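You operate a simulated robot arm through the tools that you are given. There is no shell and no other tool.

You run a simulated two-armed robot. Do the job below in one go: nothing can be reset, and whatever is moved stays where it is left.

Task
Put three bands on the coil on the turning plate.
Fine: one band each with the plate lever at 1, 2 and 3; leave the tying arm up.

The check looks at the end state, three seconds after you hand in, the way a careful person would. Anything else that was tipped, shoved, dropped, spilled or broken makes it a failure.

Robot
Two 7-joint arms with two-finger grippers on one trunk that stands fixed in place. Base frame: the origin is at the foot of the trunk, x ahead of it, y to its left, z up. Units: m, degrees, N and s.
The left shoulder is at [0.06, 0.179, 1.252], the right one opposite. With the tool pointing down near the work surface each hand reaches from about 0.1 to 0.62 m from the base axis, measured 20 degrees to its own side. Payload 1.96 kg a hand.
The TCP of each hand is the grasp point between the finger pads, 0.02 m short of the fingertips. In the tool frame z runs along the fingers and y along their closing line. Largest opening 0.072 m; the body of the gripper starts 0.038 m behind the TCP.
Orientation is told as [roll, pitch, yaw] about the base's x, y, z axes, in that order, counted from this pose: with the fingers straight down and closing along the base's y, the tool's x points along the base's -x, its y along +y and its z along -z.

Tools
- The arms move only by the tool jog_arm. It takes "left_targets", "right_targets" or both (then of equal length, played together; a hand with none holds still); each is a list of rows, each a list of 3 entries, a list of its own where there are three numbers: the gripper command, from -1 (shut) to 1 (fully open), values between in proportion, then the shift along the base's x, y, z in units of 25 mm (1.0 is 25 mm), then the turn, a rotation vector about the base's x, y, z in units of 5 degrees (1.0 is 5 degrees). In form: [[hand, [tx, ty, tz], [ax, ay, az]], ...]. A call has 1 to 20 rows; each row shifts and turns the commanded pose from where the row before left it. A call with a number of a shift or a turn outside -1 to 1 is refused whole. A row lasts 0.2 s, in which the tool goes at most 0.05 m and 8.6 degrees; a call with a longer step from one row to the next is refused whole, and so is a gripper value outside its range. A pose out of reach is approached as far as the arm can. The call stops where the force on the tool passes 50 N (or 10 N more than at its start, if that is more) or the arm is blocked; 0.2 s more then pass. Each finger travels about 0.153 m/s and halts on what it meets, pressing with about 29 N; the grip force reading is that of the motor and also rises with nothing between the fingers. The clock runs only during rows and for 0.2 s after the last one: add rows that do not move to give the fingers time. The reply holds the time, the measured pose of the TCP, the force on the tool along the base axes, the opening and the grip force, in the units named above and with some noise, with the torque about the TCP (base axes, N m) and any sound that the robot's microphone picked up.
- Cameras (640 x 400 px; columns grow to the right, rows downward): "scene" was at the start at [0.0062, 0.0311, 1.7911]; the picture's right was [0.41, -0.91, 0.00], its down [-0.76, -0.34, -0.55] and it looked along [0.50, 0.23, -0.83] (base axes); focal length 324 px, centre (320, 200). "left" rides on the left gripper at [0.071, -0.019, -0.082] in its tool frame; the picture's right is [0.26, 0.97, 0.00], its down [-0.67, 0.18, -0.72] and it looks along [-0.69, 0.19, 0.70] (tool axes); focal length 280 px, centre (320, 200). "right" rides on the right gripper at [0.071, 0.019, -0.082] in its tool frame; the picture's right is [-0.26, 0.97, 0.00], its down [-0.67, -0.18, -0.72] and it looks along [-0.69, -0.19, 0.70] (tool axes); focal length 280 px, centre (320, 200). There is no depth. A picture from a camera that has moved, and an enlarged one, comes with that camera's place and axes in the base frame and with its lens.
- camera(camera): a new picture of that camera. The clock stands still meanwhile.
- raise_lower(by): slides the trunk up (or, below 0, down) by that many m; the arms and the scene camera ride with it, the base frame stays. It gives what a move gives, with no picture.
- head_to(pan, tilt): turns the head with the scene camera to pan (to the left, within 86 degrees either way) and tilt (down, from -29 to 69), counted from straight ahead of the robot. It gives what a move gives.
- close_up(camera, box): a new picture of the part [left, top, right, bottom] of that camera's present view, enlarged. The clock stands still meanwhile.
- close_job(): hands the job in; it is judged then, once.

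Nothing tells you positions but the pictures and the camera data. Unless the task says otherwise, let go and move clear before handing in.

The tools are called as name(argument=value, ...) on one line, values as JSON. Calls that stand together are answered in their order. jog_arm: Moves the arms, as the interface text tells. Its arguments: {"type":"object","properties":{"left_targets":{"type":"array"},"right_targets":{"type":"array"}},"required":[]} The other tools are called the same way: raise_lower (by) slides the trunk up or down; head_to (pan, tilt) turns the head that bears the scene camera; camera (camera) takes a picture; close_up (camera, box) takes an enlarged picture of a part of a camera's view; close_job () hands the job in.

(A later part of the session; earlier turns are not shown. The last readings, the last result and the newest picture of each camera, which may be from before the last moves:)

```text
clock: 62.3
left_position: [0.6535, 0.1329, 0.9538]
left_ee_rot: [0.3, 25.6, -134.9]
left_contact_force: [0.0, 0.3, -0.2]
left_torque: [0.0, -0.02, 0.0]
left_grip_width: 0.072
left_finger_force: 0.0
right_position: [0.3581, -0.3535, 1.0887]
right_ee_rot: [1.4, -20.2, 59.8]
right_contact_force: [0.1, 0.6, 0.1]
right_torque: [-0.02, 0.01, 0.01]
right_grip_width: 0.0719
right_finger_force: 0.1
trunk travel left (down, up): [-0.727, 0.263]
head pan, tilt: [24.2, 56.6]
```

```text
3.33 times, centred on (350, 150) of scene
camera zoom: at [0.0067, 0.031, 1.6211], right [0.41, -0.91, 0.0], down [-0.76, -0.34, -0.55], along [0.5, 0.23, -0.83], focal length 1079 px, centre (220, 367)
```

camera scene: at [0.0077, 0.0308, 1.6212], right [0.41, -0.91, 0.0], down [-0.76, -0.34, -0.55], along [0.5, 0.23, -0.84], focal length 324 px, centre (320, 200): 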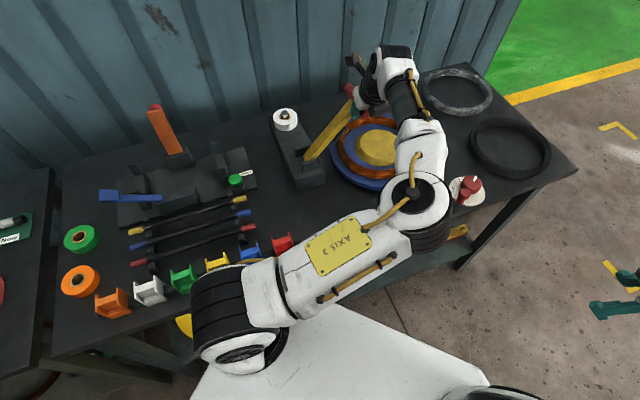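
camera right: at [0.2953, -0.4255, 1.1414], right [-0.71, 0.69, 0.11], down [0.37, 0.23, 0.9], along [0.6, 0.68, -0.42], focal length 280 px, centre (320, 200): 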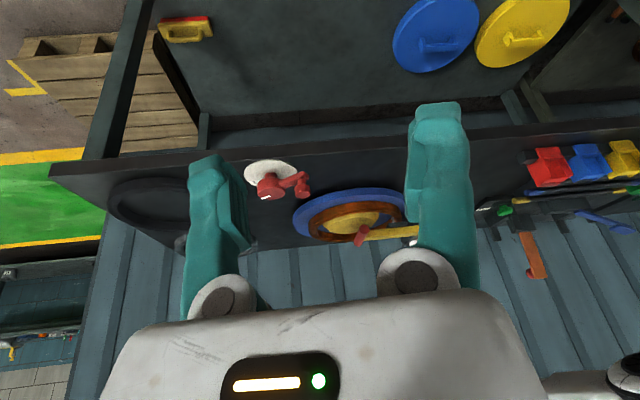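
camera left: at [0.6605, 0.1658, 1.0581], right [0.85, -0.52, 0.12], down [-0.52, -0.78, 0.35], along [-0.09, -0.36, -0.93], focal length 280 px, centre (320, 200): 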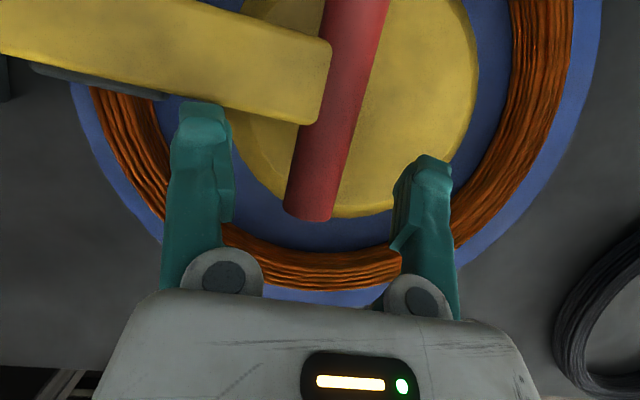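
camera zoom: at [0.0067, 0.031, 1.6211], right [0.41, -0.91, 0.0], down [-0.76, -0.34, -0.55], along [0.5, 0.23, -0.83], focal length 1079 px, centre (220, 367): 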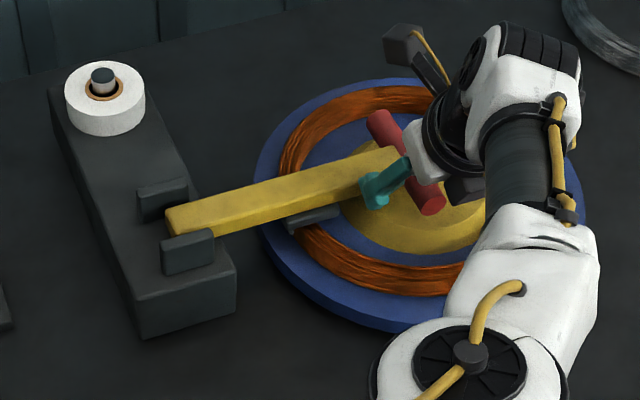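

The alignment is good. I'll lower the last centimetre and grip the near end of the bar.

jog_arm(left_targets=[[1, [-0.1, -0.2, -0.5], [0, 0, 0]], [0.1, [0, 0, 0], [0, 0, 0]], [-0.4, [0, 0, 0], [0, 0, 0]], [-0.7, [0, 0, 0], [0, 0, 0]]])

close_up(camera="left", box=[140, 60, 480, 270])

```text
clock: 63.3
left_position: [0.6502, 0.1269, 0.9408]
left_ee_rot: [0.3, 25.6, -134.9]
left_contact_force: [-2.6, -0.5, -3.3]
left_torque: [0.25, -0.34, 0.03]
left_grip_width: 0.0224
left_finger_force: 39.4
right_position: [0.3578, -0.3523, 1.0891]
right_ee_rot: [1.4, -20.2, 59.9]
right_contact_force: [0.2, 0.4, -0.2]
right_torque: [0.03, -0.01, 0.02]
right_grip_width: 0.0719
right_finger_force: 0.1
trunk travel left (down, up): [-0.727, 0.263]
head pan, tilt: [24.2, 56.6]
```

```text
1.88 times, centred on (310, 165) of left
camera zoom: at [0.6568, 0.161, 1.0446], right [0.85, -0.52, 0.12], down [-0.52, -0.78, 0.35], along [-0.09, -0.36, -0.93], focal length 528 px, centre (339, 266)
```

zoom: 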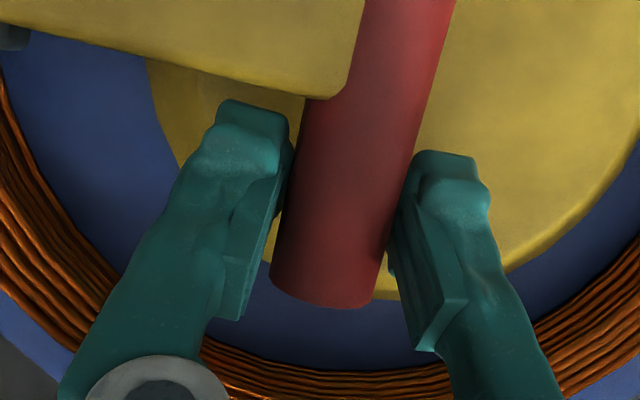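

The grip is good. Lifting along the arc now.

jog_arm(left_targets=[[-0.7, [-0.059, 0.059, 0.99], [0, 0, 0]], [-0.7, [-0.139, 0.139, 0.976], [0, 0, 0]], [-0.7, [-0.218, 0.218, 0.948], [0, 0, 0]]])

camera(camera="left")

close_up(camera="scene", box=[270, 90, 430, 210])

```text
clock: 64.1
left_position: [0.6395, 0.1389, 1.015]
left_ee_rot: [0.3, 25.5, -134.8]
left_contact_force: [-11.8, 3.3, -7.7]
left_torque: [0.31, -0.25, 0.21]
left_grip_width: 0.019
left_finger_force: 40.6
right_position: [0.3555, -0.3522, 1.0907]
right_ee_rot: [1.3, -20.0, 60.0]
right_contact_force: [0.4, 0.3, -0.1]
right_torque: [-0.01, -0.03, 0.04]
right_grip_width: 0.0718
right_finger_force: 0.1
trunk travel left (down, up): [-0.727, 0.263]
head pan, tilt: [24.2, 56.6]
```

```text
taken
camera left: at [0.6456, 0.1726, 1.1194], right [0.85, -0.51, 0.12], down [-0.52, -0.78, 0.36], along [-0.09, -0.36, -0.93], focal length 280 px, centre (320, 200)
```

left: 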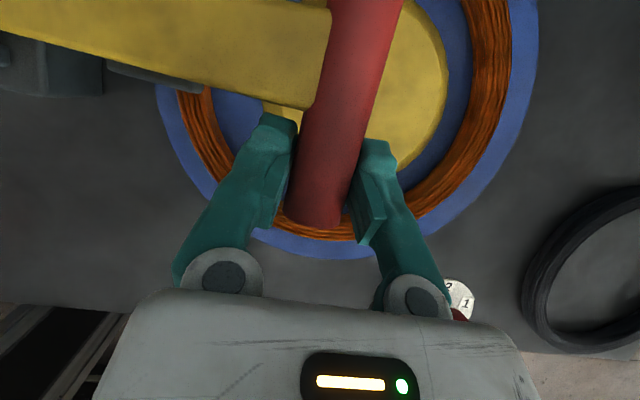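

```text
3.33 times, centred on (350, 150) of scene
camera zoom: at [0.0043, 0.0326, 1.621], right [0.41, -0.91, 0.0], down [-0.76, -0.34, -0.55], along [0.5, 0.23, -0.83], focal length 1079 px, centre (220, 367)
```

zoom: 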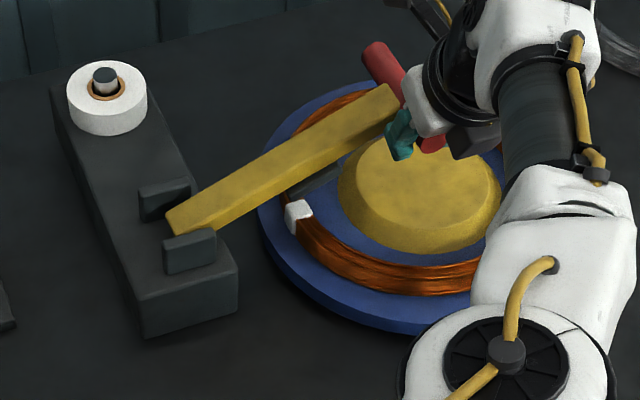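

A white band has appeared on the coil, so pressing works. I'll keep lifting to the fully upright position.

jog_arm(left_targets=[[-0.7, [-0.291, 0.291, 0.9], [0, 0, 0]], [-0.7, [-0.365, 0.365, 0.85], [0, 0, 0]], [-0.7, [-0.43, 0.43, 0.788], [0, 0, 0]], [-0.7, [-0.492, 0.492, 0.712], [0, 0, 0]]])

```text
clock: 65.1
left_position: [0.6003, 0.1785, 1.0899]
left_ee_rot: [-0.2, 24.9, -134.7]
left_contact_force: [-10.8, 6.9, -14.8]
left_torque: [0.7, -0.31, 0.06]
left_grip_width: 0.0177
left_finger_force: 40.0
right_position: [0.359, -0.3517, 1.0901]
right_ee_rot: [1.4, -20.1, 59.8]
right_contact_force: [-0.6, -0.9, 0.3]
right_torque: [0.0, -0.02, 0.0]
right_grip_width: 0.0721
right_finger_force: 0.1
trunk travel left (down, up): [-0.727, 0.263]
head pan, tilt: [24.2, 56.6]
stopped in row 4 (left hand): the force on the tool passed its limit at 51 N (the readings are from after the stop); the commanded pose is now the measured one
```

jog_arm(left_targets=[[-0.6, [-0.537, 0.537, 0.5], [0, 0, 0]], [-0.6, [-0.588, 0.588, 0.52], [0, 0, 0]]])

```text
clock: 65.7
left_position: [0.5739, 0.2062, 1.115]
left_ee_rot: [0.0, 24.9, -135.0]
left_contact_force: [-15.4, -0.5, -26.3]
left_torque: [-0.4, 0.01, 0.27]
left_grip_width: 0.0172
left_finger_force: 39.9
right_position: [0.357, -0.3533, 1.089]
right_ee_rot: [1.4, -20.1, 59.8]
right_contact_force: [0.2, -0.1, 0.7]
right_torque: [-0.02, -0.01, 0.01]
right_grip_width: 0.072
right_finger_force: 0.0
trunk travel left (down, up): [-0.727, 0.263]
head pan, tilt: [24.2, 56.6]
```

jog_arm(left_targets=[[-0.6, [-0.66, 0.66, 0.22], [0, 0, 0]], [-0.6, [-0.66, 0.66, 0.28], [0, 0, 0]]])

camera(camera="left")

close_up(camera="scene", box=[250, 50, 450, 210])

```text
clock: 66.3
left_position: [0.541, 0.2393, 1.1298]
left_ee_rot: [0.0, 25.3, -134.8]
left_contact_force: [-5.7, -0.8, -16.7]
left_torque: [-0.23, -0.33, 0.07]
left_grip_width: 0.0166
left_finger_force: 39.7
right_position: [0.3579, -0.3531, 1.0892]
right_ee_rot: [1.4, -20.1, 59.8]
right_contact_force: [-0.3, 0.3, -0.7]
right_torque: [-0.03, 0.0, 0.01]
right_grip_width: 0.0722
right_finger_force: 0.1
trunk travel left (down, up): [-0.727, 0.263]
head pan, tilt: [24.2, 56.6]
```

```text
taken
camera left: at [0.5478, 0.2732, 1.2346], right [0.85, -0.51, 0.11], down [-0.52, -0.78, 0.36], along [-0.1, -0.37, -0.93], focal length 280 px, centre (320, 200)
```

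left: 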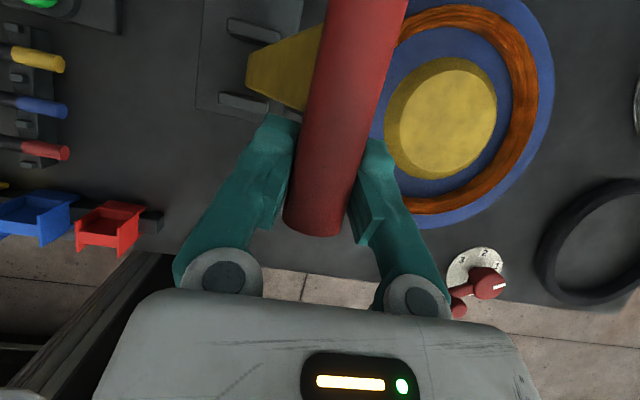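

```text
2.50 times, centred on (350, 130) of scene
camera zoom: at [0.007, 0.0321, 1.621], right [0.41, -0.91, 0.0], down [-0.76, -0.34, -0.55], along [0.5, 0.23, -0.84], focal length 810 px, centre (245, 375)
```

zoom: 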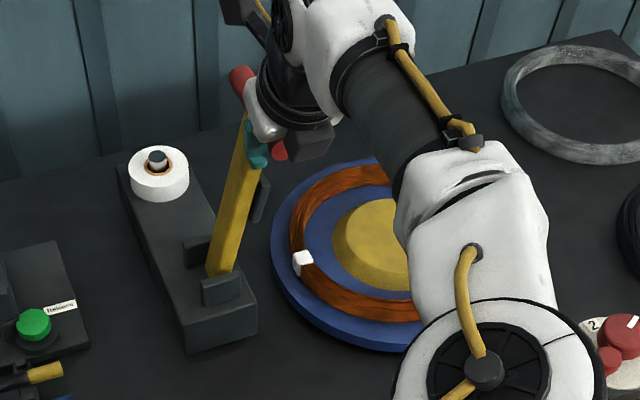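

Band 1 is clearly on the coil. I'll finish returning the arm to upright.

jog_arm(left_targets=[[-0.6, [-0.4, 0.4, 0.06], [0, 0, 0]], [-0.6, [-0.4, 0.4, 0.06], [0, 0, 0]], [-0.6, [0, 0, 0], [0, 0, 0]]])

```text
clock: 67.1
left_position: [0.5207, 0.2599, 1.1337]
left_ee_rot: [0.1, 25.4, -134.8]
left_contact_force: [4.9, 3.0, 5.2]
left_torque: [0.16, -0.08, -0.02]
left_grip_width: 0.0155
left_finger_force: 39.7
right_position: [0.3584, -0.3531, 1.0892]
right_ee_rot: [1.4, -20.1, 59.8]
right_contact_force: [-0.7, 0.4, 0.0]
right_torque: [0.01, 0.0, 0.0]
right_grip_width: 0.0719
right_finger_force: 0.0
trunk travel left (down, up): [-0.727, 0.263]
head pan, tilt: [24.2, 56.6]
```

jog_arm(left_targets=[[-0.6, [-0.15, 0.15, 0], [0, 0, 0]], [-0.6, [0, 0, 0], [0, 0, 0]]])

close_up(camera="scene", box=[250, 50, 450, 210])

```text
clock: 67.7
left_position: [0.5181, 0.2604, 1.1339]
left_ee_rot: [0.1, 25.4, -134.9]
left_contact_force: [19.6, -2.5, 18.2]
left_torque: [0.16, -0.14, -0.13]
left_grip_width: 0.0156
left_finger_force: 39.7
right_position: [0.3589, -0.3535, 1.0896]
right_ee_rot: [1.5, -20.2, 59.8]
right_contact_force: [0.4, 0.1, -1.0]
right_torque: [-0.02, 0.0, -0.01]
right_grip_width: 0.0718
right_finger_force: 0.0
trunk travel left (down, up): [-0.727, 0.263]
head pan, tilt: [24.2, 56.6]
```

```text
2.50 times, centred on (350, 130) of scene
camera zoom: at [0.0092, 0.0294, 1.6214], right [0.41, -0.91, 0.0], down [-0.76, -0.34, -0.55], along [0.5, 0.23, -0.84], focal length 810 px, centre (245, 375)
```

zoom: 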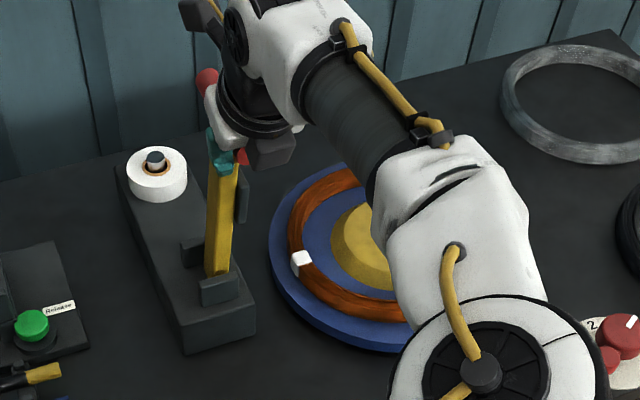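

The arm is back against its upright stop. I'll release, retreat upward, and take the left arm off to the left so the right hand can reach the dial.

jog_arm(left_targets=[[-0.1, [0.1, -0.1, 0], [0, 0, 0]], [1, [0, 0, 0], [0, 0, 0]], [1, [-0.239, -0.239, 0.725], [0, 0, 0]], [1, [-0.239, -0.239, 0.725], [0, 0, 0]], [1, [-0.239, -0.239, 0.725], [0, 0, 0]], [1, [-0.239, -0.239, 0.725], [0, 0, 0]], [1, [0, 0, 0], [0, 0, 0]]])

camera(camera="left")

camera(camera="scene")

```text
clock: 69.3
left_position: [0.4965, 0.2339, 1.2055]
left_ee_rot: [0.2, 25.2, -134.8]
left_contact_force: [0.2, 0.3, -0.2]
left_torque: [-0.03, 0.03, -0.02]
left_grip_width: 0.0721
left_finger_force: 0.1
right_position: [0.3569, -0.3523, 1.0889]
right_ee_rot: [1.5, -20.2, 59.9]
right_contact_force: [1.0, 0.3, -0.2]
right_torque: [-0.01, -0.03, -0.03]
right_grip_width: 0.0722
right_finger_force: 0.2
trunk travel left (down, up): [-0.727, 0.263]
head pan, tilt: [24.2, 56.6]
```

```text
taken
camera left: at [0.5038, 0.2684, 1.3088], right [0.85, -0.51, 0.11], down [-0.52, -0.78, 0.36], along [-0.1, -0.36, -0.93], focal length 280 px, centre (320, 200)
```

left: 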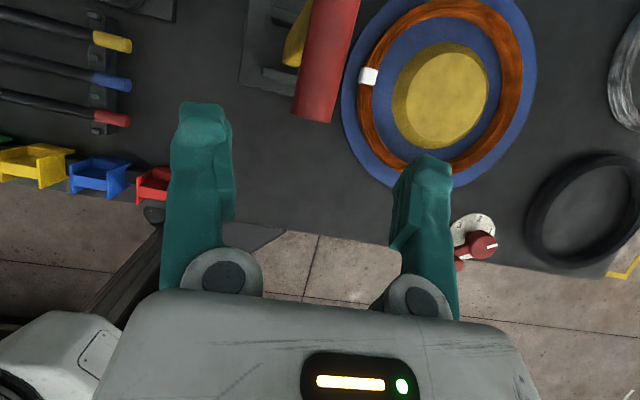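

```text
taken
camera scene: at [0.0067, 0.031, 1.6211], right [0.41, -0.91, 0.0], down [-0.76, -0.34, -0.55], along [0.5, 0.23, -0.83], focal length 324 px, centre (320, 200)
```

scene: 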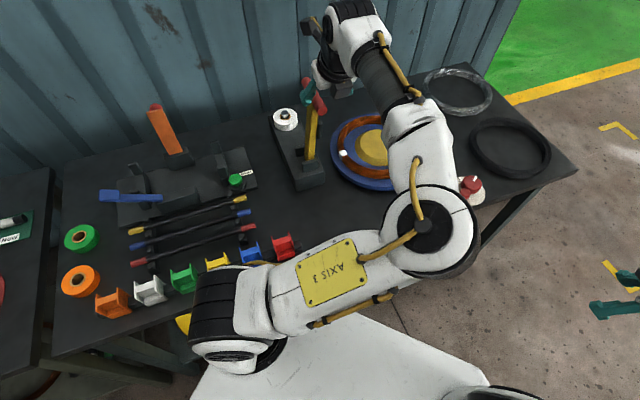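

jog_arm(left_targets=[[1, [-0.3, 0, 1], [0, 0, 0]], [1, [-0.8, 0.9, 0.3], [0, 0, 0]], [1, [-0.8, 0.9, 0.3], [0, 0, 0]], [1, [-0.8, 0.9, 0.2], [0, 0, 0]], [1, [-0.8, 0.9, 0], [0, 0, 0]], [1, [-0.8, 0.9, 0], [0, 0, 0]], [1, [-0.8, 0.9, 0], [0, 0, 0]], [1, [-0.8, 0.9, 0], [0, 0, 0]], [1, [-0.8, 0.9, 0], [0, 0, 0]], [1, [-0.8, 0.9, 0], [0, 0, 0]]])

camera(camera="scene")

```text
clock: 71.5
left_position: [0.3061, 0.4406, 1.249]
left_ee_rot: [0.3, 25.1, -134.8]
left_contact_force: [0.7, 1.1, 0.2]
left_torque: [0.01, 0.0, -0.01]
left_grip_width: 0.0723
left_finger_force: 0.0
right_position: [0.356, -0.3529, 1.0894]
right_ee_rot: [1.3, -20.1, 59.8]
right_contact_force: [0.5, -0.6, -0.8]
right_torque: [-0.03, 0.01, 0.02]
right_grip_width: 0.072
right_finger_force: 0.0
trunk travel left (down, up): [-0.727, 0.263]
head pan, tilt: [24.2, 56.6]
```

```text
taken
camera scene: at [0.0056, 0.0323, 1.6211], right [0.41, -0.91, 0.0], down [-0.76, -0.34, -0.55], along [0.5, 0.23, -0.83], focal length 324 px, centre (320, 200)
```

scene: 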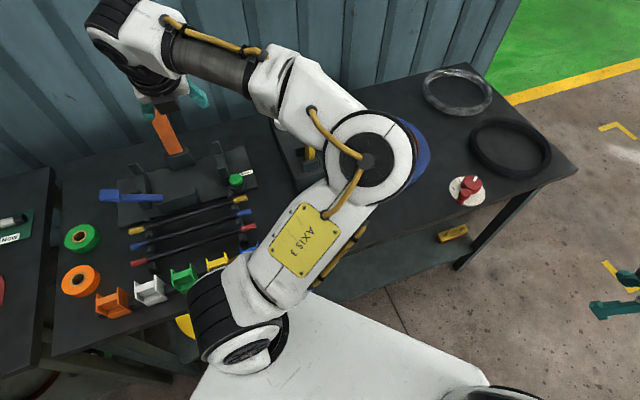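

The left elbow is near the tying handle in this view, so I'll check that nothing touches.

close_up(camera="scene", box=[260, 80, 440, 220])

camera(camera="right")

camera(camera="left")

```text
2.86 times, centred on (350, 150) of scene
camera zoom: at [0.0056, 0.0323, 1.6211], right [0.41, -0.91, 0.0], down [-0.76, -0.34, -0.55], along [0.5, 0.23, -0.83], focal length 925 px, centre (234, 343)
```

zoom: 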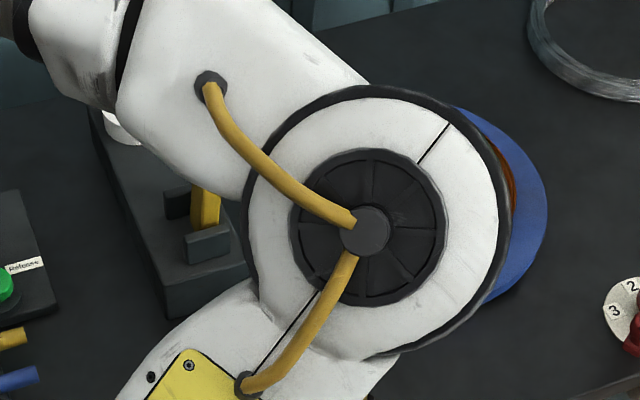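

```text
taken
camera right: at [0.2949, -0.4245, 1.142], right [-0.71, 0.69, 0.11], down [0.37, 0.24, 0.9], along [0.6, 0.68, -0.42], focal length 280 px, centre (320, 200)
```

right: 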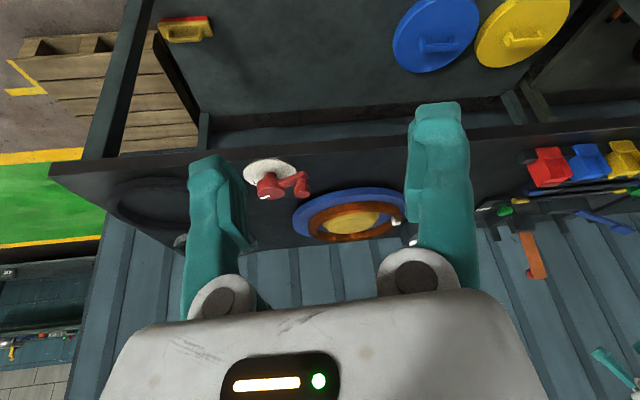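

```text
taken
camera left: at [0.3132, 0.4745, 1.3529], right [0.85, -0.51, 0.11], down [-0.52, -0.78, 0.36], along [-0.1, -0.37, -0.93], focal length 280 px, centre (320, 200)
```

left: 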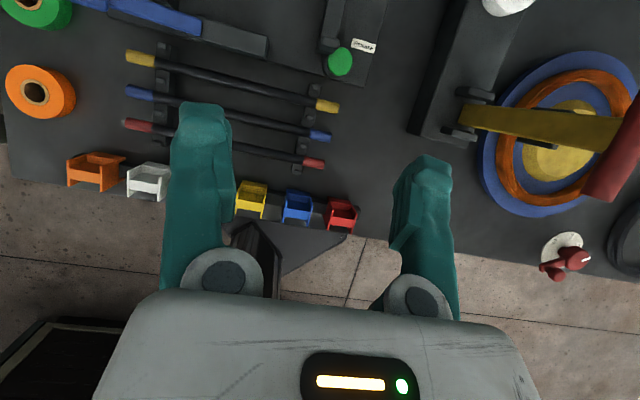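

Nothing is touching and the handle is still upright. Now the dial: I'll take close views from two cameras to fix the knob position accurately.

close_up(camera="scene", box=[430, 160, 510, 220])

close_up(camera="right", box=[235, 145, 325, 215])

close_up(camera="left", box=[520, 220, 620, 290])

```text
6.67 times, centred on (470, 190) of scene
camera zoom: at [0.0056, 0.0323, 1.6211], right [0.41, -0.91, 0.0], down [-0.76, -0.34, -0.55], along [0.5, 0.23, -0.83], focal length 2159 px, centre (-680, 267)
```

zoom: 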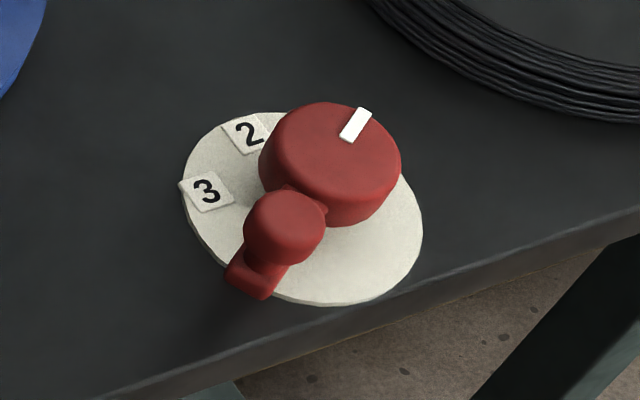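

```text
5.71 times, centred on (280, 180) of right
camera zoom: at [0.2949, -0.4245, 1.142], right [-0.71, 0.69, 0.11], down [0.37, 0.24, 0.9], along [0.6, 0.68, -0.42], focal length 1602 px, centre (549, 314)
```

zoom: 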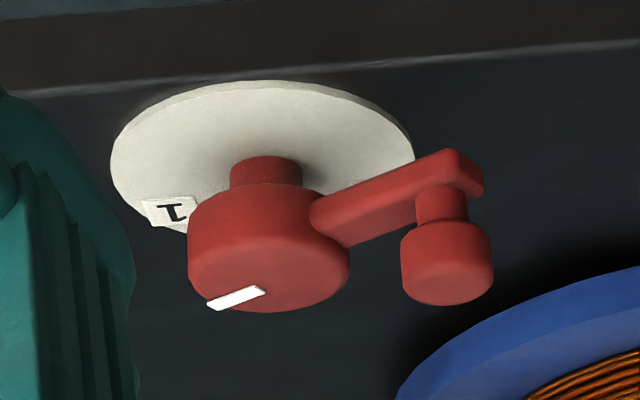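

```text
5.71 times, centred on (570, 255) of left
camera zoom: at [0.3132, 0.4745, 1.3529], right [0.85, -0.51, 0.11], down [-0.52, -0.78, 0.36], along [-0.1, -0.37, -0.93], focal length 1602 px, centre (-1109, -114)
```

zoom: 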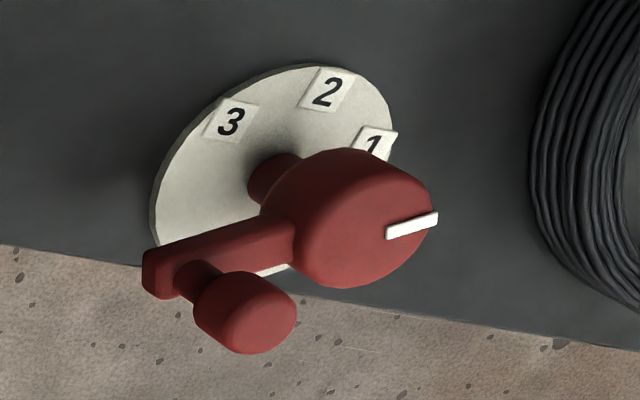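

Knob top ≈ (0.595, -0.117, 0.93), dial axis ≈ (0.659, -0.133), crank radius ≈ 0.066. Settings are about 60° apart counter-clockwise seen from above. I'll bring the right hand in, un-yawing and leaning it forward.

jog_arm(right_targets=[[1, [0.5, 0.4, 0], [0, 0, -1]], [1, [0.5, 0.4, 0], [0, 0, -1]], [1, [0.5, 0.4, 0], [0, 0, -1]], [1, [0.5, 0.4, 0], [0, 0, -1]], [1, [0.5, 0.4, 0], [0, 0, -1]], [1, [0.5, 0.4, 0], [0, 0, -1]], [1, [0.5, 0.4, 0], [0, 0, -1]], [1, [0.5, 0.4, 0], [0, 0, -1]], [1, [0.5, 0.4, 0], [0, 0, -1]], [1, [0.5, 0.4, 0], [0, 0, -1]], [1, [0.5, 0.4, 0], [0, 0, -1]], [1, [0.5, 0.4, 0], [0, 0, -1]], [1, [0.5, 0.5, 0], [0, -1, 0]], [1, [0.5, 0.5, 0], [0, -1, 0]]])

camera(camera="right")

camera(camera="scene")

```text
clock: 74.5
left_position: [0.3076, 0.4389, 1.2498]
left_ee_rot: [0.2, 25.2, -134.9]
left_contact_force: [-0.4, -0.1, 0.4]
left_torque: [0.0, 0.01, -0.01]
left_grip_width: 0.0719
left_finger_force: 0.1
right_position: [0.533, -0.2068, 1.0868]
right_ee_rot: [1.4, -30.1, -0.2]
right_contact_force: [0.6, -0.2, 0.4]
right_torque: [-0.02, 0.0, 0.02]
right_grip_width: 0.0719
right_finger_force: 0.0
trunk travel left (down, up): [-0.727, 0.263]
head pan, tilt: [24.2, 56.6]
```

```text
taken
camera right: at [0.4307, -0.1888, 1.1224], right [0.22, 0.96, 0.15], down [0.22, -0.2, 0.95], along [0.95, -0.17, -0.26], focal length 280 px, centre (320, 200)
```

right: 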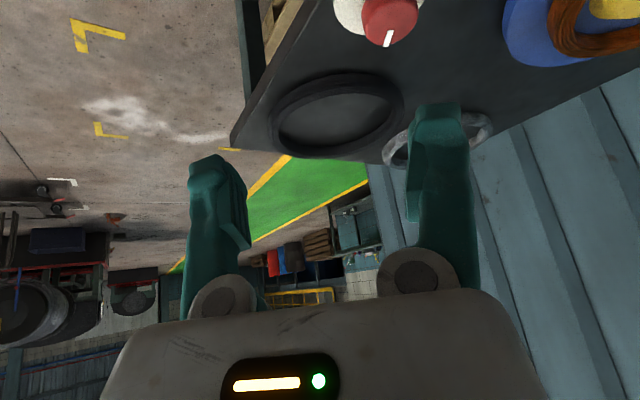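

```text
taken
camera scene: at [0.0066, 0.0315, 1.6211], right [0.41, -0.91, 0.0], down [-0.76, -0.34, -0.55], along [0.5, 0.23, -0.84], focal length 324 px, centre (320, 200)
```

scene: 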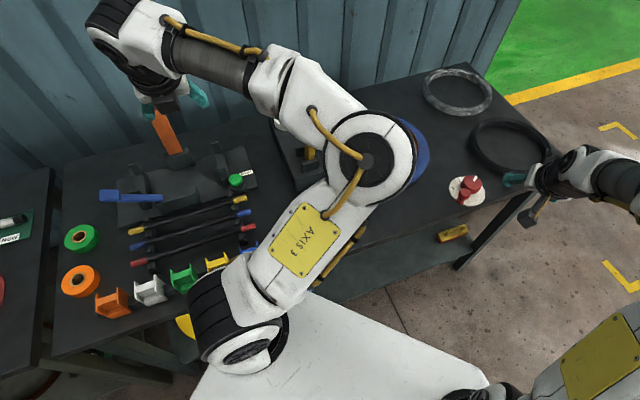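

jog_arm(right_targets=[[1, [0.4, 0.9, -0.5], [0, 0, 0]], [1, [0.4, 0.9, -0.5], [0, 0, 0]], [1, [0.4, 0.9, -0.5], [0, 0, 0]], [1, [0.4, 0.9, -0.5], [0, 0, 0]], [1, [0, 0, -0.8], [0, 0, 0]]])

camera(camera="right")

close_up(camera="scene", box=[400, 130, 520, 230])

```text
clock: 75.7
left_position: [0.3057, 0.4389, 1.2495]
left_ee_rot: [0.0, 25.2, -134.8]
left_contact_force: [-0.6, -0.2, 0.9]
left_torque: [0.04, 0.03, -0.02]
left_grip_width: 0.0717
left_finger_force: 0.1
right_position: [0.5723, -0.1166, 1.0174]
right_ee_rot: [1.5, -30.2, -0.2]
right_contact_force: [-0.2, 0.1, -0.5]
right_torque: [0.02, 0.02, 0.0]
right_grip_width: 0.0721
right_finger_force: 0.1
trunk travel left (down, up): [-0.727, 0.263]
head pan, tilt: [24.2, 56.6]
```

```text
taken
camera right: at [0.4706, -0.0983, 1.0534], right [0.22, 0.96, 0.15], down [0.23, -0.2, 0.95], along [0.95, -0.17, -0.26], focal length 280 px, centre (320, 200)
```

right: 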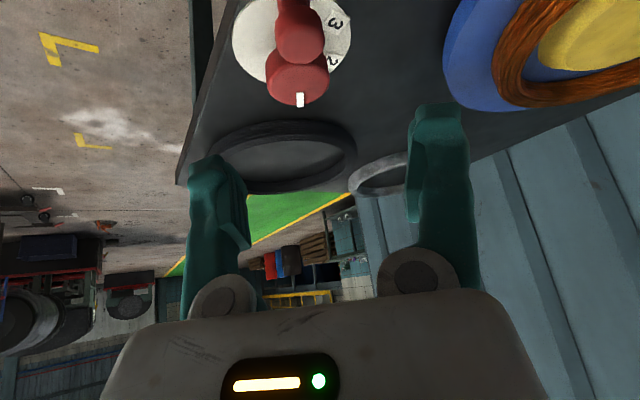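

```text
4.00 times, centred on (460, 180) of scene
camera zoom: at [0.0066, 0.0304, 1.6212], right [0.41, -0.91, 0.0], down [-0.76, -0.34, -0.55], along [0.5, 0.23, -0.83], focal length 1295 px, centre (-240, 280)
```

zoom: 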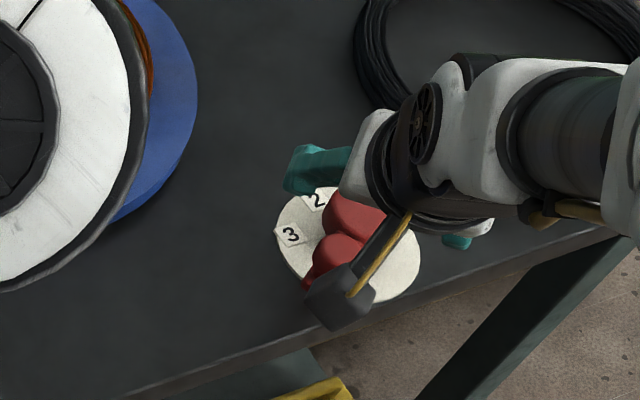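

The knob position is confirmed at about (0.597, -0.118, 0.93). Lowering the open fingers around it.

jog_arm(right_targets=[[1, [0.25, -0.02, -0.9], [0, 0, 0]], [1, [0.25, -0.02, -0.9], [0, 0, 0]], [1, [0.25, -0.02, -0.9], [0, 0, 0]], [1, [0.2, -0.02, -0.8], [0, 0, 0]]])

camera(camera="right")

```text
clock: 76.7
left_position: [0.3067, 0.4381, 1.2493]
left_ee_rot: [0.1, 25.2, -134.8]
left_contact_force: [-0.1, 0.0, 0.1]
left_torque: [-0.03, 0.0, -0.05]
left_grip_width: 0.0717
left_finger_force: 0.0
right_position: [0.5941, -0.1216, 0.9307]
right_ee_rot: [1.3, -30.1, -0.2]
right_contact_force: [0.1, -0.7, 0.1]
right_torque: [-0.02, 0.03, 0.03]
right_grip_width: 0.0719
right_finger_force: 0.1
trunk travel left (down, up): [-0.727, 0.263]
head pan, tilt: [24.2, 56.6]
```

```text
taken
camera right: at [0.4925, -0.1032, 0.9664], right [0.22, 0.96, 0.15], down [0.23, -0.2, 0.95], along [0.95, -0.17, -0.26], focal length 280 px, centre (320, 200)
```

right: 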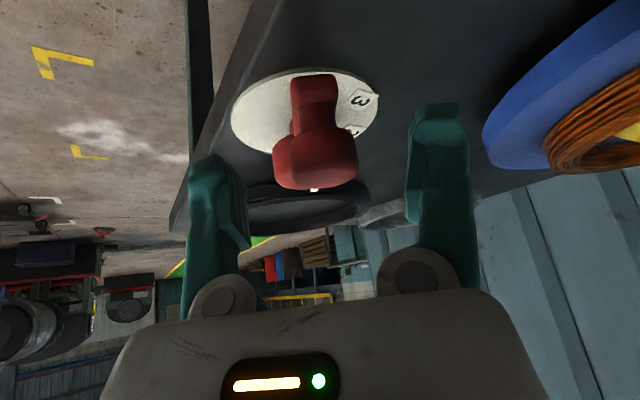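

The knob is centred between the fingers. I'll lower a few millimetres and grip it.

jog_arm(right_targets=[[1, [0.1, 0, -0.32], [0, 0, 0]], [0.2, [0, 0, 0], [0, 0, 0]], [-0.3, [0, 0, 0], [0, 0, 0]], [-0.6, [0, 0, 0], [0, 0, 0]]])

camera(camera="right")

close_up(camera="scene", box=[400, 130, 520, 230])

```text
clock: 77.7
left_position: [0.3069, 0.4399, 1.249]
left_ee_rot: [0.0, 25.3, -134.8]
left_contact_force: [-0.1, -0.4, -0.1]
left_torque: [0.0, 0.03, -0.02]
left_grip_width: 0.0717
left_finger_force: 0.1
right_position: [0.5965, -0.1207, 0.9234]
right_ee_rot: [1.4, -30.0, -0.3]
right_contact_force: [1.1, 0.6, -2.7]
right_torque: [-0.02, -0.04, 0.02]
right_grip_width: 0.0245
right_finger_force: 39.6
trunk travel left (down, up): [-0.727, 0.263]
head pan, tilt: [24.2, 56.6]
```

```text
taken
camera right: at [0.4952, -0.1016, 0.9585], right [0.22, 0.96, 0.15], down [0.23, -0.2, 0.95], along [0.95, -0.17, -0.26], focal length 280 px, centre (320, 200)
```

right: 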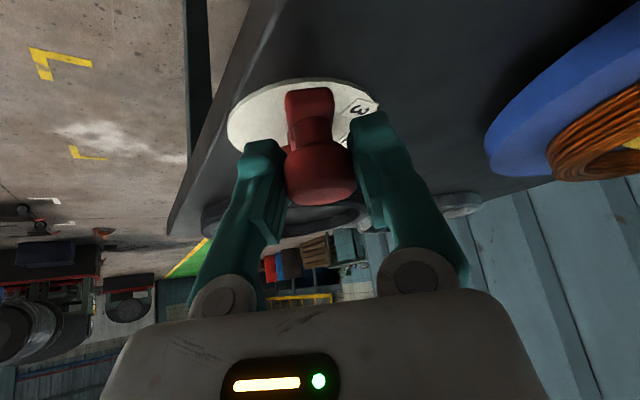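

```text
4.00 times, centred on (460, 180) of scene
camera zoom: at [0.0067, 0.0311, 1.6211], right [0.41, -0.91, 0.0], down [-0.76, -0.34, -0.55], along [0.5, 0.23, -0.83], focal length 1295 px, centre (-240, 280)
```

zoom: 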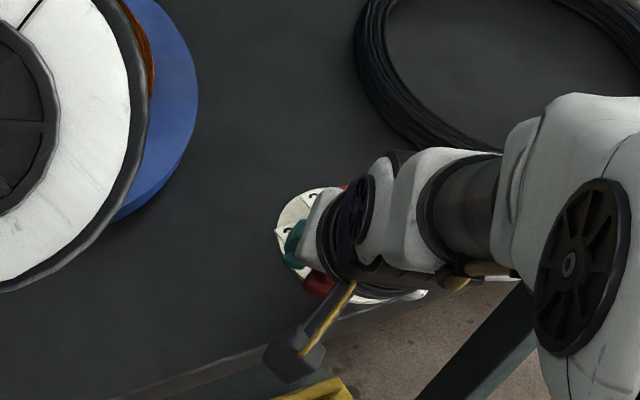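

The knob is gripped. I'll turn the crank counter-clockwise along its circle, in steps.

jog_arm(right_targets=[[-0.6, [-0.041, -0.264, 0], [0, 0, 0.6]], [-0.6, [-0.013, -0.267, 0], [0, 0, 0.6]], [-0.6, [0.015, -0.267, 0], [0, 0, 0.6]], [-0.6, [0.043, -0.264, 0], [0, 0, 0.6]]])

camera(camera="right")

```text
clock: 78.7
left_position: [0.3083, 0.4385, 1.2495]
left_ee_rot: [0.0, 25.2, -134.9]
left_contact_force: [0.5, -0.4, -0.8]
left_torque: [-0.03, 0.03, 0.02]
left_grip_width: 0.0719
left_finger_force: 0.0
right_position: [0.5979, -0.1495, 0.9215]
right_ee_rot: [1.4, -30.0, 11.7]
right_contact_force: [-2.0, 2.1, -11.6]
right_torque: [-0.11, 0.2, 0.41]
right_grip_width: 0.0224
right_finger_force: 40.3
trunk travel left (down, up): [-0.727, 0.263]
head pan, tilt: [24.2, 56.6]
```

```text
taken
camera right: at [0.4955, -0.152, 0.957], right [0.01, 0.99, 0.15], down [0.26, -0.15, 0.95], along [0.96, 0.03, -0.26], focal length 280 px, centre (320, 200)
```

right: 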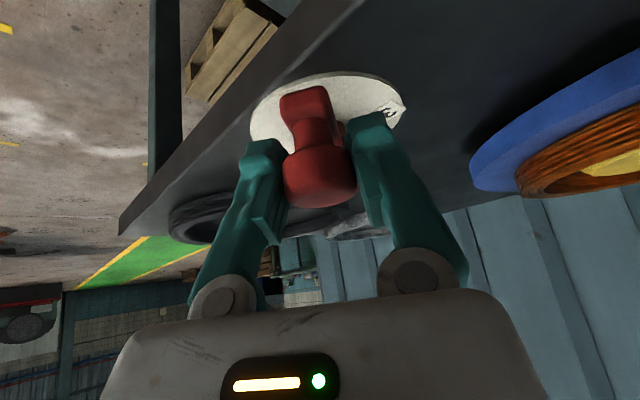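

jog_arm(right_targets=[[-0.6, [0.07, -0.258, 0], [0, 0, 0.7]], [-0.6, [0.097, -0.249, 0], [0, 0, 0.7]], [-0.6, [0.122, -0.238, 0], [0, 0, 0.7]], [-0.6, [0.146, -0.224, 0], [0, 0, 0.7]]])

camera(camera="right")

close_up(camera="scene", box=[400, 130, 520, 230])

close_up(camera="left", box=[440, 20, 640, 290])

```text
clock: 79.7
left_position: [0.3092, 0.438, 1.249]
left_ee_rot: [0.0, 25.2, -134.9]
left_contact_force: [0.4, -0.4, -0.1]
left_torque: [-0.02, 0.03, 0.01]
left_grip_width: 0.0722
left_finger_force: 0.1
right_position: [0.6117, -0.1731, 0.9223]
right_ee_rot: [1.4, -30.1, 25.7]
right_contact_force: [-3.4, -2.1, -18.4]
right_torque: [-0.48, 0.59, 0.14]
right_grip_width: 0.0228
right_finger_force: 39.9
trunk travel left (down, up): [-0.727, 0.263]
head pan, tilt: [24.2, 56.6]
```

```text
taken
camera right: at [0.5118, -0.2014, 0.9574], right [-0.22, 0.96, 0.15], down [0.29, -0.08, 0.95], along [0.93, 0.26, -0.26], focal length 280 px, centre (320, 200)
```

right: 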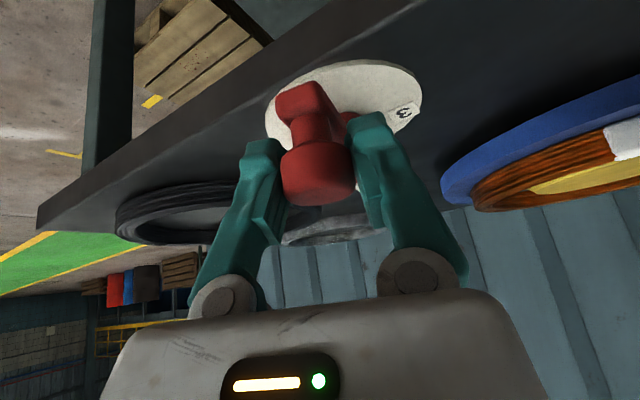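

```text
4.00 times, centred on (460, 180) of scene
camera zoom: at [0.0092, 0.0295, 1.6211], right [0.41, -0.91, 0.0], down [-0.76, -0.34, -0.55], along [0.5, 0.23, -0.84], focal length 1295 px, centre (-240, 280)
```

zoom: 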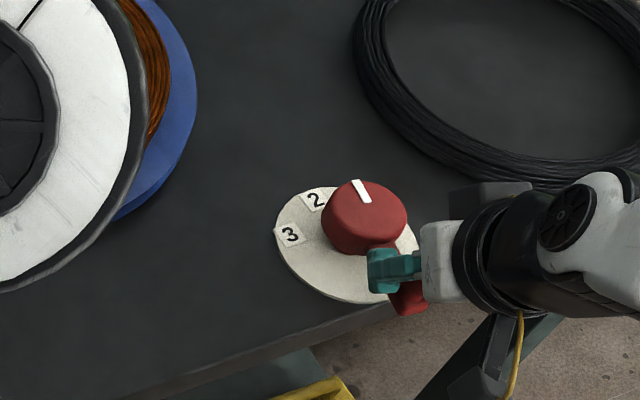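

```text
1.48 times, centred on (540, 155) of left
camera zoom: at [0.3166, 0.4719, 1.3531], right [0.85, -0.51, 0.11], down [-0.52, -0.78, 0.36], along [-0.1, -0.36, -0.93], focal length 415 px, centre (-6, 267)
```

zoom: 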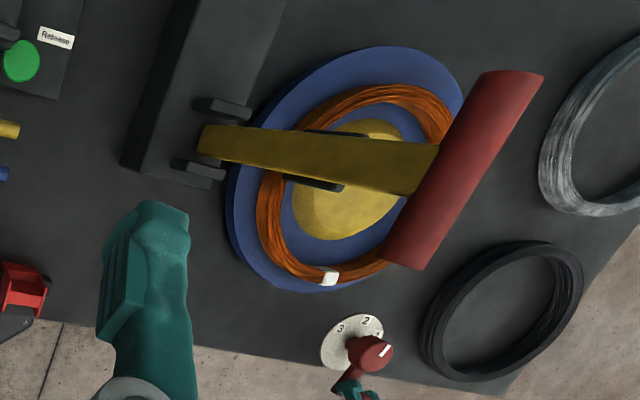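

The plate turns with the lever, and the band has moved round. I'll zoom in on the mark to see how close it is to label 2.

close_up(camera="scene", box=[440, 160, 510, 212])

close_up(camera="left", box=[530, 220, 610, 290])

```text
7.69 times, centred on (475, 186) of scene
camera zoom: at [0.0092, 0.0295, 1.6211], right [0.41, -0.91, 0.0], down [-0.76, -0.34, -0.55], along [0.5, 0.23, -0.84], focal length 2491 px, centre (-872, 308)
```

zoom: 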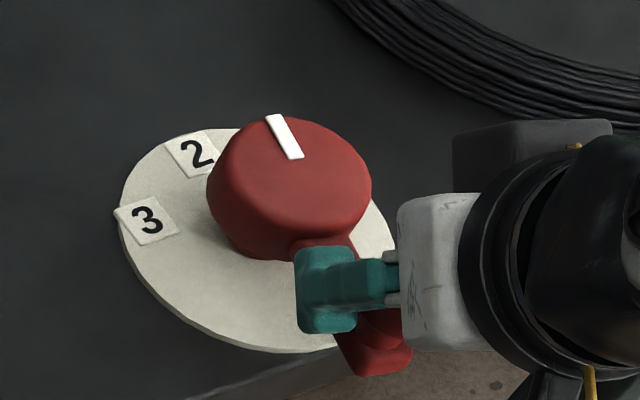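

```text
5.71 times, centred on (570, 255) of left
camera zoom: at [0.3166, 0.4719, 1.3531], right [0.85, -0.51, 0.11], down [-0.52, -0.78, 0.36], along [-0.1, -0.36, -0.93], focal length 1602 px, centre (-1109, -114)
```

zoom: 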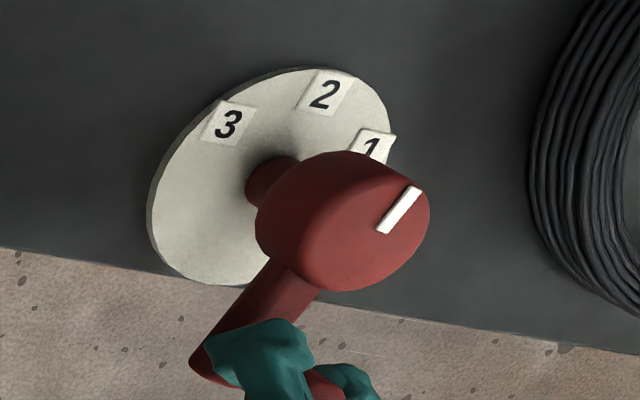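

The mark is at about 32° and label 2 at about 44°, so roughly 12° more is needed.

jog_arm(right_targets=[[-0.6, [0.19, -0.205, 0], [0, 0, 0.7]], [-0.6, [0.213, -0.182, 0], [0, 0, 0.7]], [-0.6, [0, 0, 0], [0, 0, 0]]])

close_up(camera="scene", box=[440, 160, 510, 212])

close_up(camera="left", box=[530, 220, 610, 290])

```text
clock: 80.5
left_position: [0.3088, 0.4377, 1.2494]
left_ee_rot: [0.0, 25.3, -134.8]
left_contact_force: [0.4, 0.6, 0.6]
left_torque: [0.03, 0.02, 0.0]
left_grip_width: 0.0721
left_finger_force: 0.0
right_position: [0.6211, -0.1821, 0.9222]
right_ee_rot: [1.5, -30.1, 32.8]
right_contact_force: [-3.7, -6.1, -20.8]
right_torque: [-0.3, 0.51, -0.08]
right_grip_width: 0.0226
right_finger_force: 39.9
trunk travel left (down, up): [-0.727, 0.263]
head pan, tilt: [24.2, 56.6]
```

```text
7.69 times, centred on (475, 186) of scene
camera zoom: at [0.0089, 0.029, 1.6211], right [0.41, -0.91, 0.0], down [-0.76, -0.34, -0.55], along [0.5, 0.23, -0.84], focal length 2491 px, centre (-872, 308)
```

zoom: 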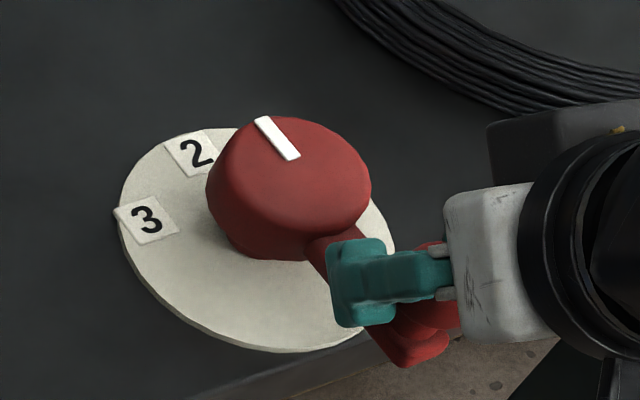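

```text
5.71 times, centred on (570, 255) of left
camera zoom: at [0.3162, 0.4715, 1.3533], right [0.85, -0.51, 0.11], down [-0.52, -0.78, 0.36], along [-0.1, -0.36, -0.93], focal length 1602 px, centre (-1109, -114)
```

zoom: 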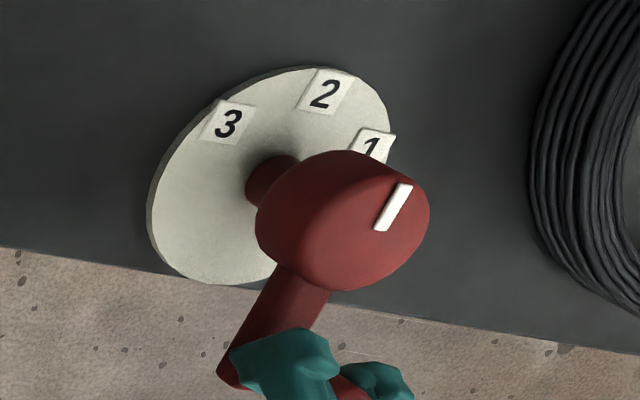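

The mark now reads about 45°, lined up with label 2. I'll release the knob and withdraw the right hand.

jog_arm(right_targets=[[0, [0, 0, 0], [0, 0, 0]], [1, [0, 0, 0], [0, 0, 0]], [1, [-0.336, -0.217, 0.69], [0, 0, 0]], [1, [-0.336, -0.217, 0.69], [0, 0, 0]], [1, [-0.336, -0.217, 0.69], [0, 0, 0]], [1, [-0.5, -0.7, 0.6], [0, 0, 0]], [1, [-0.5, -0.8, 0.5], [0, 0, 0]], [1, [-0.5, -0.9, 0.3], [0, 0, 0]], [1, [-0.5, -0.9, 0.3], [0, 0, 0]], [1, [-0.5, -0.9, 0.3], [0, 0, 0]]])

camera(camera="scene")

close_up(camera="scene", box=[430, 155, 510, 215])

close_up(camera="left", box=[440, 20, 640, 290])

```text
clock: 82.7
left_position: [0.305, 0.4398, 1.2495]
left_ee_rot: [0.1, 25.3, -134.8]
left_contact_force: [-0.5, 0.3, -0.3]
left_torque: [-0.01, 0.02, 0.0]
left_grip_width: 0.072
left_finger_force: 0.1
right_position: [0.5295, -0.2996, 1.0245]
right_ee_rot: [1.4, -30.2, 32.9]
right_contact_force: [-0.1, 0.0, 0.5]
right_torque: [0.02, 0.01, -0.02]
right_grip_width: 0.072
right_finger_force: 0.0
trunk travel left (down, up): [-0.727, 0.263]
head pan, tilt: [24.2, 56.6]
```

```text
taken
camera scene: at [0.0053, 0.0305, 1.6211], right [0.41, -0.91, 0.0], down [-0.76, -0.34, -0.55], along [0.5, 0.23, -0.83], focal length 324 px, centre (320, 200)
```

scene: 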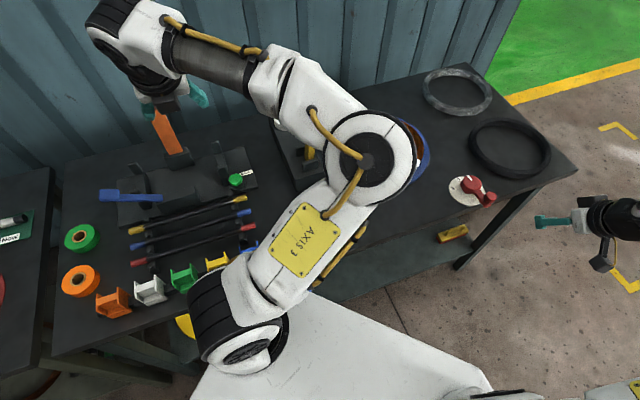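

```text
6.67 times, centred on (470, 185) of scene
camera zoom: at [0.0053, 0.0305, 1.6211], right [0.41, -0.91, 0.0], down [-0.76, -0.34, -0.55], along [0.5, 0.23, -0.83], focal length 2159 px, centre (-680, 300)
```

zoom: 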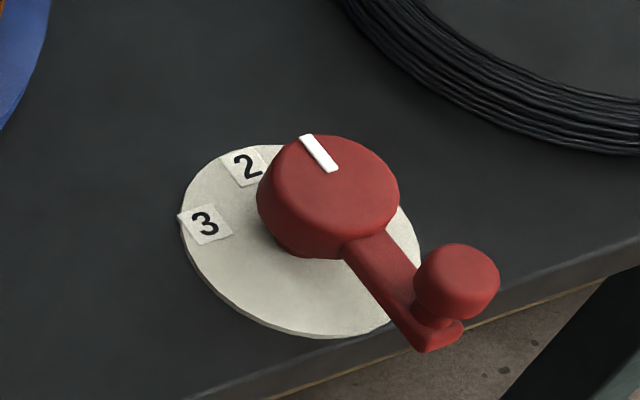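

```text
1.48 times, centred on (540, 155) of left
camera zoom: at [0.3131, 0.4729, 1.3536], right [0.85, -0.51, 0.11], down [-0.52, -0.78, 0.36], along [-0.1, -0.36, -0.93], focal length 415 px, centre (-6, 267)
```

zoom: 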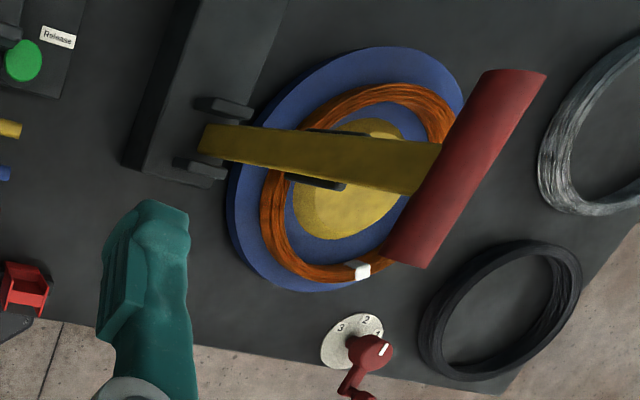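

The lever stays at 2 and the plate has turned. Next I'll move the right hand a bit further out and bring the left hand back to the handle by the same path.

jog_arm(right_targets=[[1, [-0.8, -0.6, 0.3], [0, 0, 0]], [1, [-0.8, -0.6, 0.3], [0, 0, 0]], [1, [-0.8, -0.6, 0.3], [0, 0, 0]], [1, [-0.8, -0.6, 0.3], [0, 0, 0]]])

jog_arm(left_targets=[[1, [0.8, -0.9, 0], [0, 0, 0]], [1, [0.8, -0.9, 0], [0, 0, 0]], [1, [0.8, -0.9, 0], [0, 0, 0]], [1, [0.8, -0.9, 0], [0, 0, 0]], [1, [0.8, -0.9, 0], [0, 0, 0]], [1, [0.8, -0.9, 0], [0, 0, 0]], [1, [0.8, -0.9, -0.2], [0, 0, 0]], [1, [0.8, -0.9, -0.3], [0, 0, 0]], [1, [0.8, -0.9, -0.3], [0, 0, 0]], [1, [0.3, 0, -1], [0, 0, 0]]])

camera(camera="left")

camera(camera="scene")

```text
clock: 83.7
left_position: [0.3057, 0.4388, 1.2494]
left_ee_rot: [0.2, 25.2, -134.8]
left_contact_force: [-1.1, 0.0, 0.0]
left_torque: [-0.02, 0.0, 0.04]
left_grip_width: 0.0717
left_finger_force: 0.1
right_position: [0.4495, -0.3609, 1.0534]
right_ee_rot: [1.3, -30.2, 32.8]
right_contact_force: [0.0, 0.6, 0.3]
right_torque: [0.01, -0.03, -0.03]
right_grip_width: 0.0719
right_finger_force: 0.0
trunk travel left (down, up): [-0.727, 0.263]
head pan, tilt: [24.2, 56.6]
```

```text
clock: 85.9
left_position: [0.496, 0.2362, 1.2048]
left_ee_rot: [0.1, 25.2, -134.8]
left_contact_force: [0.7, -0.5, 0.6]
left_torque: [-0.04, 0.0, 0.03]
left_grip_width: 0.072
left_finger_force: 0.2
right_position: [0.4507, -0.3603, 1.053]
right_ee_rot: [1.4, -30.2, 32.8]
right_contact_force: [1.0, 0.1, -0.5]
right_torque: [-0.01, -0.03, 0.0]
right_grip_width: 0.072
right_finger_force: 0.2
trunk travel left (down, up): [-0.727, 0.263]
head pan, tilt: [24.2, 56.6]
```

```text
taken
camera left: at [0.5025, 0.2703, 1.3084], right [0.85, -0.51, 0.11], down [-0.52, -0.78, 0.36], along [-0.1, -0.37, -0.93], focal length 280 px, centre (320, 200)
```

left: 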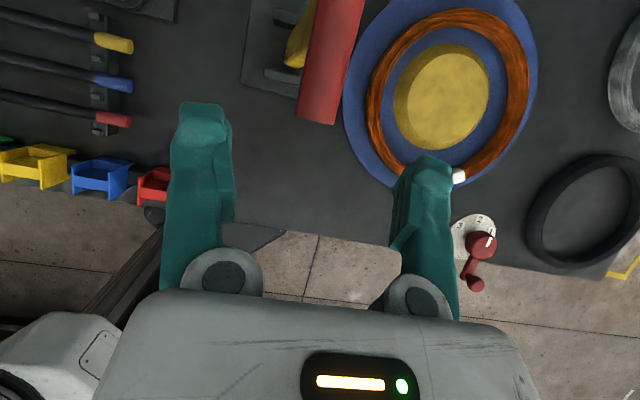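

```text
taken
camera scene: at [0.0065, 0.0316, 1.6211], right [0.41, -0.91, 0.0], down [-0.76, -0.34, -0.55], along [0.5, 0.23, -0.84], focal length 324 px, centre (320, 200)
```

scene: 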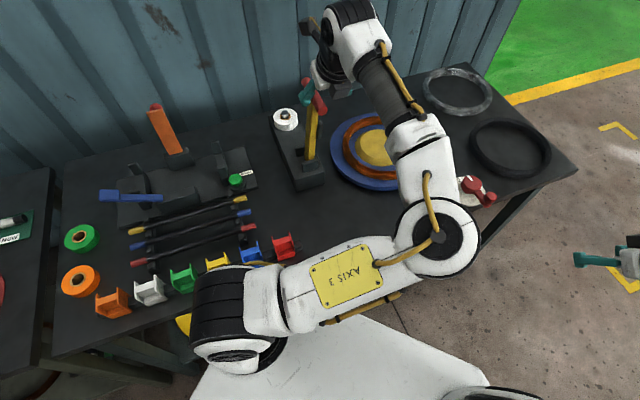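

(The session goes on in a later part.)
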